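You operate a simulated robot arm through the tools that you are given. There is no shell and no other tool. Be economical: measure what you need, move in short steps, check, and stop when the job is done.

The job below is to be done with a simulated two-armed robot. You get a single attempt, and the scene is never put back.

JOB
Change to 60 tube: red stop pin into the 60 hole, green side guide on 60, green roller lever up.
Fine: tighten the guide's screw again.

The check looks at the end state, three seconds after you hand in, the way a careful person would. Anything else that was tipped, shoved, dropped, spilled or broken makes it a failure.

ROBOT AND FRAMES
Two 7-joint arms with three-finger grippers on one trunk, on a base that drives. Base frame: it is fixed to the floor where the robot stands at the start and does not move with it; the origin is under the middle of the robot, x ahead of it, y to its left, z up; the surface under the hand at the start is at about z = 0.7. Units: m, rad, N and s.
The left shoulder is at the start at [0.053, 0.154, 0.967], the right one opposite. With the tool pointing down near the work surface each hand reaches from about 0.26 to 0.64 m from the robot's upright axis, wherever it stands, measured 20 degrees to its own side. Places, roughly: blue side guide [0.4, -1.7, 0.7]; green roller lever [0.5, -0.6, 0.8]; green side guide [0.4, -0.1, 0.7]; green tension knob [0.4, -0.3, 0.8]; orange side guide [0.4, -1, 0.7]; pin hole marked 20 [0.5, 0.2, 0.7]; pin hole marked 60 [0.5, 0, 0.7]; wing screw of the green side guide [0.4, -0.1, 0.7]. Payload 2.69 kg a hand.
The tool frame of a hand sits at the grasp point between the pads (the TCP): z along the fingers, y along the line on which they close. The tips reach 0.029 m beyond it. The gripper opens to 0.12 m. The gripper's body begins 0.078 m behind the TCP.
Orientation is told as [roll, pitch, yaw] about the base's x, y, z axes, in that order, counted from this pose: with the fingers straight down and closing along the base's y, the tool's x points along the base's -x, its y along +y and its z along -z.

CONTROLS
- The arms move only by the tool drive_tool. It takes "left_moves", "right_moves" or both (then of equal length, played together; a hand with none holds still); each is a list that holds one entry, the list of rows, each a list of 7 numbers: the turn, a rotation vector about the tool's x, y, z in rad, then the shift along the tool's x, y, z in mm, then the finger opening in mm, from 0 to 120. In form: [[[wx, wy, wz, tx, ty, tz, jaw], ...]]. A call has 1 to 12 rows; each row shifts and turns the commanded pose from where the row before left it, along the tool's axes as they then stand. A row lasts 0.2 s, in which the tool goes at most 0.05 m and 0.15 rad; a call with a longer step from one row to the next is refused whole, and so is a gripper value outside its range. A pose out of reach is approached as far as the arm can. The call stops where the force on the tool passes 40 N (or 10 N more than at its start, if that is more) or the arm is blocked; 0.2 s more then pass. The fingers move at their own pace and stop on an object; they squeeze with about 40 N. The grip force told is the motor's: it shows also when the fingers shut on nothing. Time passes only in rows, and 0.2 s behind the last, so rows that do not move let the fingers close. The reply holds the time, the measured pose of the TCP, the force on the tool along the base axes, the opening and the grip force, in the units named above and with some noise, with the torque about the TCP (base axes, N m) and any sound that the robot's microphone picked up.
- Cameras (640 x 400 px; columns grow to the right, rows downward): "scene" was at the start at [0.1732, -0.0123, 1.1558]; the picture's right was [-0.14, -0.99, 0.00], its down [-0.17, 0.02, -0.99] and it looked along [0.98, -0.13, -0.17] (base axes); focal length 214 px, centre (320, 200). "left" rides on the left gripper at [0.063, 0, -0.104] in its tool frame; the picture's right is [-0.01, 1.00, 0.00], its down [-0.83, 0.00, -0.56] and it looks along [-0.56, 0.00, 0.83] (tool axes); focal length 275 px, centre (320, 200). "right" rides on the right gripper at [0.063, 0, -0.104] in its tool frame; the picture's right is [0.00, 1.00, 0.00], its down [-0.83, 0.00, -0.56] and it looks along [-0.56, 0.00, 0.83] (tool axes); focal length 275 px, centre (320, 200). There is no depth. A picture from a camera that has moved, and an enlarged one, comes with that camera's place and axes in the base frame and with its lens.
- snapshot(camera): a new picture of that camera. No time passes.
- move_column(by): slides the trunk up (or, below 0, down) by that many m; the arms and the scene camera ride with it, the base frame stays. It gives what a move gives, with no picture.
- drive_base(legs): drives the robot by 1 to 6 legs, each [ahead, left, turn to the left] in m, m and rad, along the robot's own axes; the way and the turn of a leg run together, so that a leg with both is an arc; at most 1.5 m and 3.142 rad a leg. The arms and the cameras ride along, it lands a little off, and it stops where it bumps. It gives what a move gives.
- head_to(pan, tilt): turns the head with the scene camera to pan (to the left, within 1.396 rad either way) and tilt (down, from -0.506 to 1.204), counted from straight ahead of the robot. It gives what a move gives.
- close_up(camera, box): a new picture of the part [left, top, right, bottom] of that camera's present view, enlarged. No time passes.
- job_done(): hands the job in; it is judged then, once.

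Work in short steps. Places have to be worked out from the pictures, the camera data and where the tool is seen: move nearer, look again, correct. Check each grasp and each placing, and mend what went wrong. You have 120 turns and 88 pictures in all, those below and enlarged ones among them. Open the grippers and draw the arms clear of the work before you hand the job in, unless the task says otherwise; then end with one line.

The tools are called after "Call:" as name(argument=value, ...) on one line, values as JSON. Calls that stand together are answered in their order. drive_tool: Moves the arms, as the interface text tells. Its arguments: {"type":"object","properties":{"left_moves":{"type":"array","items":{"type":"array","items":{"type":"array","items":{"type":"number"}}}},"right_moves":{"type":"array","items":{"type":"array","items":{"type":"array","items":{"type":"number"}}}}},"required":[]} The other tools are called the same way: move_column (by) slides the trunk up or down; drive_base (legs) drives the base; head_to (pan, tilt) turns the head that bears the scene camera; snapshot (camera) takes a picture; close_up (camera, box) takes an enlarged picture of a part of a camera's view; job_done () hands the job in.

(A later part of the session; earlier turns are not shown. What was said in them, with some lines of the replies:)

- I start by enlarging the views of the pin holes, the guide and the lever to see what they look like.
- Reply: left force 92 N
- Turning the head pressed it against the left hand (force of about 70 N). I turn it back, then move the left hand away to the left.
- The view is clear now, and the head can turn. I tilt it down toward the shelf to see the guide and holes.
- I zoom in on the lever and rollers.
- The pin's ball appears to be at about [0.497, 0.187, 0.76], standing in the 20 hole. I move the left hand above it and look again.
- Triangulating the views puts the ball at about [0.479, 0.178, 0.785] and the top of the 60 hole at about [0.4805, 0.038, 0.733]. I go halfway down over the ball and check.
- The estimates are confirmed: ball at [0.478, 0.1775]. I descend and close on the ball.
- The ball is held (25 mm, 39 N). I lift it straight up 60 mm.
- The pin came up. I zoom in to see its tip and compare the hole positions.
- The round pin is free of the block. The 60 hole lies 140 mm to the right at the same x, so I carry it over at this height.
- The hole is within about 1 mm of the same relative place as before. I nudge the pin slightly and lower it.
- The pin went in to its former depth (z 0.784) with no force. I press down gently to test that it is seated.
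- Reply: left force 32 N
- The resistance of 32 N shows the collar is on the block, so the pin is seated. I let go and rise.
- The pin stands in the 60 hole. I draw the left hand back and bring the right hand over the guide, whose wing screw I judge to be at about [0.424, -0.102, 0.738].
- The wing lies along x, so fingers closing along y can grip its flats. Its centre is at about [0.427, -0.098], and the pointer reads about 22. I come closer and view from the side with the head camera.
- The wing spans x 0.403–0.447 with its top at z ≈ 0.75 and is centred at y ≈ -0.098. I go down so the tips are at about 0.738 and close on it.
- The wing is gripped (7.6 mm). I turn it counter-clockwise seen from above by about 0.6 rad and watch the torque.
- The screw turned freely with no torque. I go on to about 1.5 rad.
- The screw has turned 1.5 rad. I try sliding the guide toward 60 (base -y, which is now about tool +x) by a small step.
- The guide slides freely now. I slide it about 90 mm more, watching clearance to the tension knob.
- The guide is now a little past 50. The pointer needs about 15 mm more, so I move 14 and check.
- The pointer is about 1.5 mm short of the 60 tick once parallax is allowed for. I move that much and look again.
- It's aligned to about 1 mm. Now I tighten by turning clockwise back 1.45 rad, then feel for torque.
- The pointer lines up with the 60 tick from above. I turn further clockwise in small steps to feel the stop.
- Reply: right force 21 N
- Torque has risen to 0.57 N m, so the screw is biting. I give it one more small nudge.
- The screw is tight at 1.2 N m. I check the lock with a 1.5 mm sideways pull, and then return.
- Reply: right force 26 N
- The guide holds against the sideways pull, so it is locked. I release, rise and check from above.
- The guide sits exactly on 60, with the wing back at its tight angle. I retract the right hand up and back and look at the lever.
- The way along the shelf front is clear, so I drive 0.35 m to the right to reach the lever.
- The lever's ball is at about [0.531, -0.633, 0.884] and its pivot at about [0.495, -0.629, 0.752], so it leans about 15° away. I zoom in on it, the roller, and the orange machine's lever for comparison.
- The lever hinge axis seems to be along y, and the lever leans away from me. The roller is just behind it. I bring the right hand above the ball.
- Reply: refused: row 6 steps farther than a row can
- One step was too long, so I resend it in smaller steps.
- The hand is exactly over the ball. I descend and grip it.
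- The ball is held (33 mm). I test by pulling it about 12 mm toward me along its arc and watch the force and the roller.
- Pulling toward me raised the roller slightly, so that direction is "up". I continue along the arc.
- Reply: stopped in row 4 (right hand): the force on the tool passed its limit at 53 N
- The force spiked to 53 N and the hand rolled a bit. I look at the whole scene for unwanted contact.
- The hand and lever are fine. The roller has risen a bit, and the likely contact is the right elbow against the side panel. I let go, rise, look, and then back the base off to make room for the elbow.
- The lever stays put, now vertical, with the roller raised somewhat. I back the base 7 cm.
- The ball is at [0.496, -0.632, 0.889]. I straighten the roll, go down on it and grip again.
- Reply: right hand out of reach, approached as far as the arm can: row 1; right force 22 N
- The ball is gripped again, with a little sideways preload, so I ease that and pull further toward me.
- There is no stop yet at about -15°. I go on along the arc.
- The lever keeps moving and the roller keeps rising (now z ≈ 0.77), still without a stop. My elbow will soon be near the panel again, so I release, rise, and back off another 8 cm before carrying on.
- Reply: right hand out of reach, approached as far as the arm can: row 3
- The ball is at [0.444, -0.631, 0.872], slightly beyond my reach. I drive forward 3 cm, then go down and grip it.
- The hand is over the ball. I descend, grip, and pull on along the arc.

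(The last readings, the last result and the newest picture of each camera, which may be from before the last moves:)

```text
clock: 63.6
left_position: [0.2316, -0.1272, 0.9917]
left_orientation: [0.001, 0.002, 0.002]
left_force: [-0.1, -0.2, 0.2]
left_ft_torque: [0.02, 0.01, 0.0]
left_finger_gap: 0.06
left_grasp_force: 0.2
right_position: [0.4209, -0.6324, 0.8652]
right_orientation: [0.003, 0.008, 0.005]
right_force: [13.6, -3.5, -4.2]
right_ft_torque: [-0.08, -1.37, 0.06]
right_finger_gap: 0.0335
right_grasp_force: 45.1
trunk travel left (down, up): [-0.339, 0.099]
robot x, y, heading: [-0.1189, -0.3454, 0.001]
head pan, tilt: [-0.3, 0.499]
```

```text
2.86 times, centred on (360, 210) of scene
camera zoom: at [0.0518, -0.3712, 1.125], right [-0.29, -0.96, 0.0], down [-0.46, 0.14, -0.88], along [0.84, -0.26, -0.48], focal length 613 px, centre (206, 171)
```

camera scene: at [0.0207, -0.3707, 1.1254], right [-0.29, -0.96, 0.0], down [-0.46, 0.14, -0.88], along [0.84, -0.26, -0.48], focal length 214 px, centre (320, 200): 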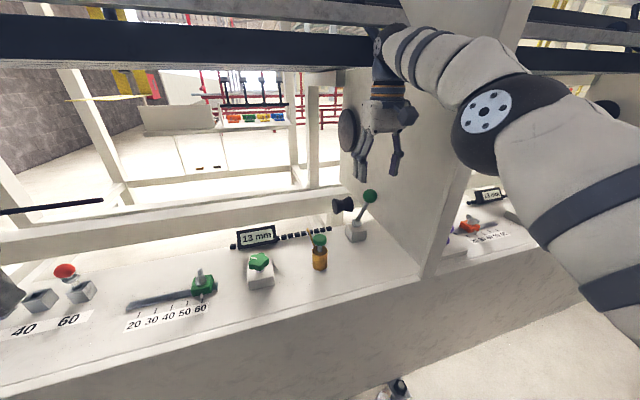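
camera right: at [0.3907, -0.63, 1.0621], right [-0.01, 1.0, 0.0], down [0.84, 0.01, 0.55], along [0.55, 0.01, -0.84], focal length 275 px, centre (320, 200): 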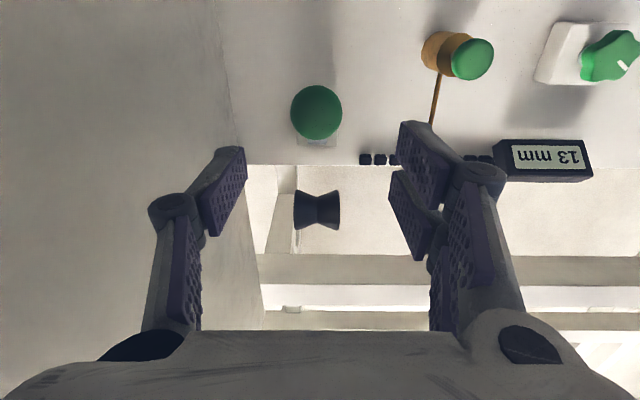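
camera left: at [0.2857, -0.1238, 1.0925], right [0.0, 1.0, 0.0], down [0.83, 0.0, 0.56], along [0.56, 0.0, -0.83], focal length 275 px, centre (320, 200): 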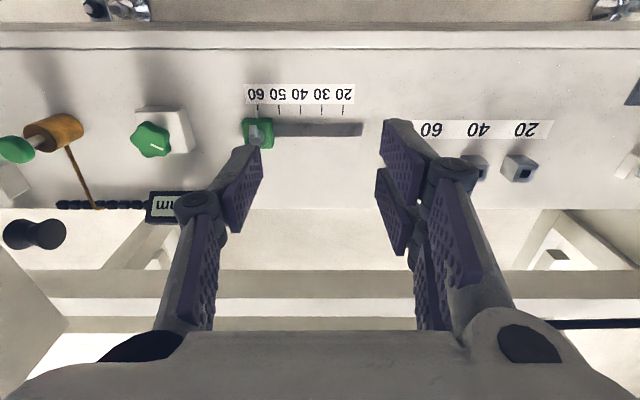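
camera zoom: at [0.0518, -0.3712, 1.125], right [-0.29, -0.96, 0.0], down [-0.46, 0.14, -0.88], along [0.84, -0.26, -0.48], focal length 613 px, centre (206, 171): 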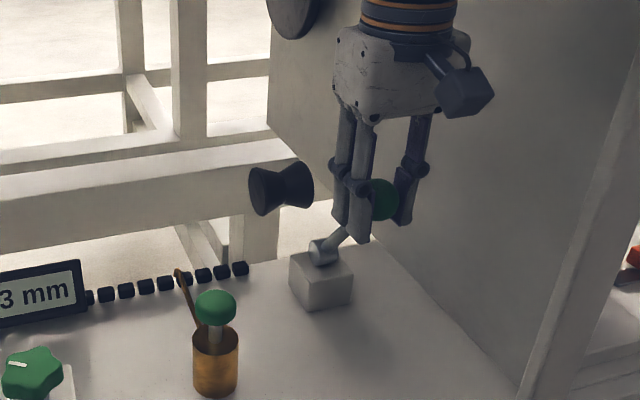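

Still moving at about -33°. I continue.

Call:
drive_tool(right_moves=[[[0, 0, 0, 6.7, 0, 4.3, 15], [0, 0, 0, 6.5, 0, 4.8, 15], [0, 0, 0, 6.1, 0, 5.3, 15], [0, 0, 0, 5.8, 0, 5.6, 15], [0, 0, 0, 0, 0, 0, 15]]])

Call:
close_up(camera="scene", box=[300, 140, 420, 280])

```text
clock: 64.6
left_position: [0.232, -0.1273, 0.991]
left_orientation: [-0.001, 0.0, 0.004]
left_force: [0.2, 0.3, 0.7]
left_ft_torque: [0.0, 0.0, -0.01]
left_finger_gap: 0.06
left_grasp_force: 0.1
right_position: [0.4017, -0.6319, 0.8511]
right_orientation: [-0.001, -0.013, 0.008]
right_force: [12.6, 0.0, 1.9]
right_ft_torque: [-0.06, 0.43, -0.05]
right_finger_gap: 0.034
right_grasp_force: 45.1
trunk travel left (down, up): [-0.339, 0.099]
robot x, y, heading: [-0.1154, -0.3442, 0.001]
head pan, tilt: [-0.3, 0.499]
stopped in row 5 (right hand): the force on the tool passed its limit at 42 N (the readings are from after the stop); the commanded pose is now the measured one
```

```text
2.86 times, centred on (360, 210) of scene
camera zoom: at [0.052, -0.3707, 1.1251], right [-0.29, -0.96, 0.0], down [-0.46, 0.14, -0.88], along [0.84, -0.26, -0.48], focal length 613 px, centre (206, 171)
```

zoom: 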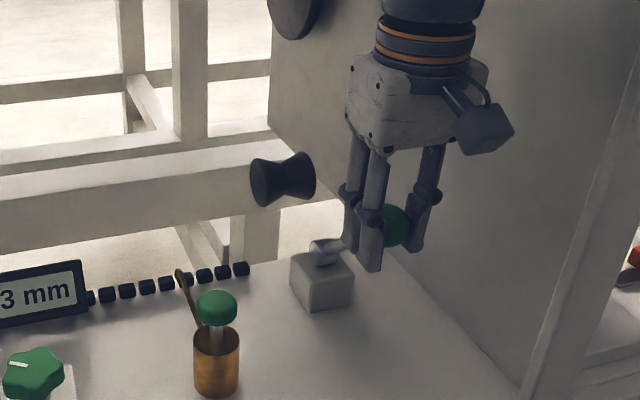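

The pull stopped at 42 N at about -43°, and the roller has risen from 0.73 to 0.80. I push a bit more to confirm that this is the lever's end stop.

Call:
drive_tool(right_moves=[[[0, 0, 0, 2.5, 0, 2.3, 15], [0, 0, 0, 2, 0, 2, 15], [0, 0, 0, 0, 0, 0, 15]]])

Call:
snapshot(camera="scene")

```text
clock: 65.3
left_position: [0.2315, -0.1276, 0.99]
left_orientation: [-0.002, -0.001, 0.003]
left_force: [-0.1, -0.3, -0.6]
left_ft_torque: [-0.01, 0.01, 0.04]
left_finger_gap: 0.0602
left_grasp_force: 0.2
right_position: [0.4023, -0.633, 0.8513]
right_orientation: [-0.001, -0.032, 0.007]
right_force: [9.0, -1.1, 6.8]
right_ft_torque: [0.01, 0.72, -0.04]
right_finger_gap: 0.0339
right_grasp_force: 45.1
trunk travel left (down, up): [-0.339, 0.099]
robot x, y, heading: [-0.1166, -0.3468, 0.006]
head pan, tilt: [-0.3, 0.499]
stopped in row 3 (right hand): the force on the tool passed its limit at 42 N (the readings are from after the stop); the commanded pose is now the measured one
```

```text
24 pictures are left
camera scene: at [0.0516, -0.3706, 1.1252], right [-0.29, -0.96, 0.0], down [-0.46, 0.14, -0.88], along [0.84, -0.26, -0.48], focal length 214 px, centre (320, 200)
```

scene: 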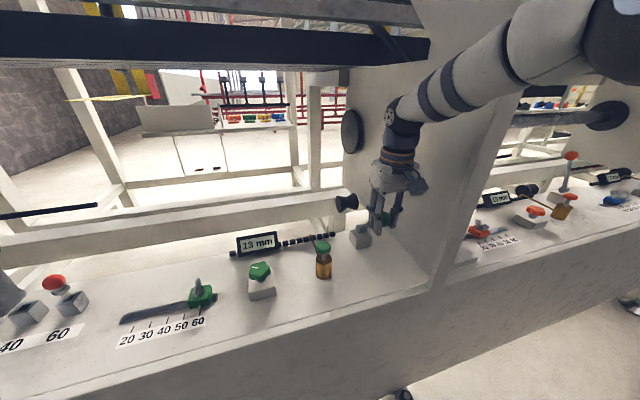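

The lever did not move further, so it's at its end stop with the roller fully raised. I release, rise straight up, and check that it stays.

Call:
drive_tool(right_moves=[[[0, 0, 0, 0, 0, 0, 75], [0, 0, 0, 0, 0, 0, 75], [0, 0, 0, 0, 0, -25, 75], [0, 0, 0, 0, 0, -35, 75], [0, 0, 0, 0, 0, -35, 75], [0, 0, 0, 0, 0, -35, 75], [0, 0, 0, 0, 0, 0, 75]]])

Call:
drive_base(legs=[[-0.15, 0, 0]])

Call:
snapshot(camera="scene")

Call:
close_up(camera="scene", box=[300, 140, 420, 280])

```text
clock: 66.9
left_position: [0.2321, -0.1283, 0.991]
left_orientation: [-0.001, -0.001, 0.004]
left_force: [1.1, 0.8, 0.2]
left_ft_torque: [0.0, 0.01, 0.0]
left_finger_gap: 0.0599
left_grasp_force: 0.0
right_position: [0.396, -0.632, 0.9805]
right_orientation: [-0.002, -0.027, 0.007]
right_force: [-0.1, -0.2, -0.2]
right_ft_torque: [-0.03, 0.01, 0.01]
right_finger_gap: 0.0752
right_grasp_force: 0.0
trunk travel left (down, up): [-0.339, 0.099]
robot x, y, heading: [-0.1158, -0.3444, 0.004]
head pan, tilt: [-0.3, 0.499]
```

```text
clock: 68.2
left_position: [0.0829, -0.1284, 0.9914]
left_orientation: [-0.003, -0.002, 0.002]
left_force: [-0.6, -0.5, -0.2]
left_ft_torque: [-0.04, -0.05, 0.01]
left_finger_gap: 0.0602
left_grasp_force: 0.1
right_position: [0.2455, -0.6333, 0.9807]
right_orientation: [-0.002, -0.028, 0.005]
right_force: [0.0, -0.1, 0.3]
right_ft_torque: [-0.03, -0.07, 0.01]
right_finger_gap: 0.0747
right_grasp_force: 0.1
trunk travel left (down, up): [-0.339, 0.099]
robot x, y, heading: [-0.2646, -0.3451, 0.001]
head pan, tilt: [-0.3, 0.499]
```

```text
23 pictures are left
camera scene: at [-0.0987, -0.3714, 1.1255], right [-0.29, -0.96, 0.0], down [-0.46, 0.14, -0.88], along [0.84, -0.26, -0.48], focal length 214 px, centre (320, 200)
```

scene: 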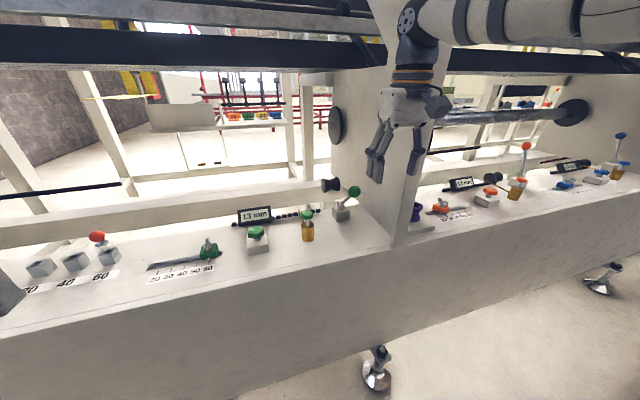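

```text
2.86 times, centred on (360, 210) of scene
camera zoom: at [-0.0987, -0.3714, 1.1255], right [-0.29, -0.96, 0.0], down [-0.46, 0.14, -0.88], along [0.84, -0.26, -0.48], focal length 613 px, centre (206, 171)
```

zoom: 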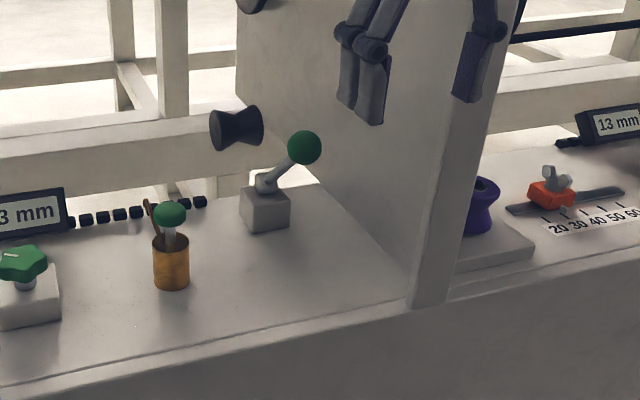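

I compare with the orange station's lever and roller.

Call:
close_up(camera="scene", box=[400, 90, 640, 240])

Call:
close_up(camera="scene", box=[0, 160, 240, 310])

```text
2.67 times, centred on (520, 165) of scene
camera zoom: at [-0.0987, -0.3714, 1.1255], right [-0.29, -0.96, 0.0], down [-0.46, 0.14, -0.88], along [0.84, -0.26, -0.48], focal length 572 px, centre (-213, 293)
```

zoom: 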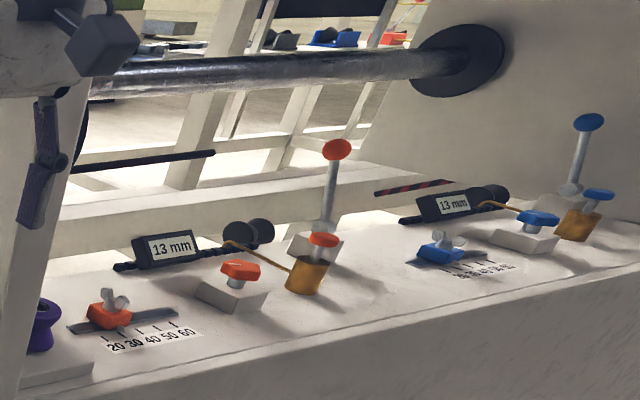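

```text
2.67 times, centred on (120, 235) of scene
camera zoom: at [-0.0987, -0.3714, 1.1255], right [-0.29, -0.96, 0.0], down [-0.46, 0.14, -0.88], along [0.84, -0.26, -0.48], focal length 572 px, centre (853, 107)
```

zoom: 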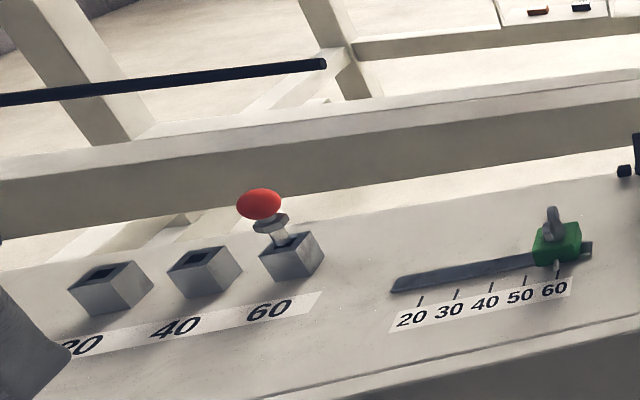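

The pin is in 60, the guide is locked on 60, and the roller is raised with its lever at the stop. Everything else is undisturbed, and both hands are open and clear, so I hand in.

Call:
job_done()

```text
The job is handed in.
```

The green station is changed to 60 tube: the red stop pin is seated in the 60 hole, the green side guide is on 60 with its screw tightened again, and the green roller lever is pulled to its stop with the roller raised (I took "up" to mean roller raised).
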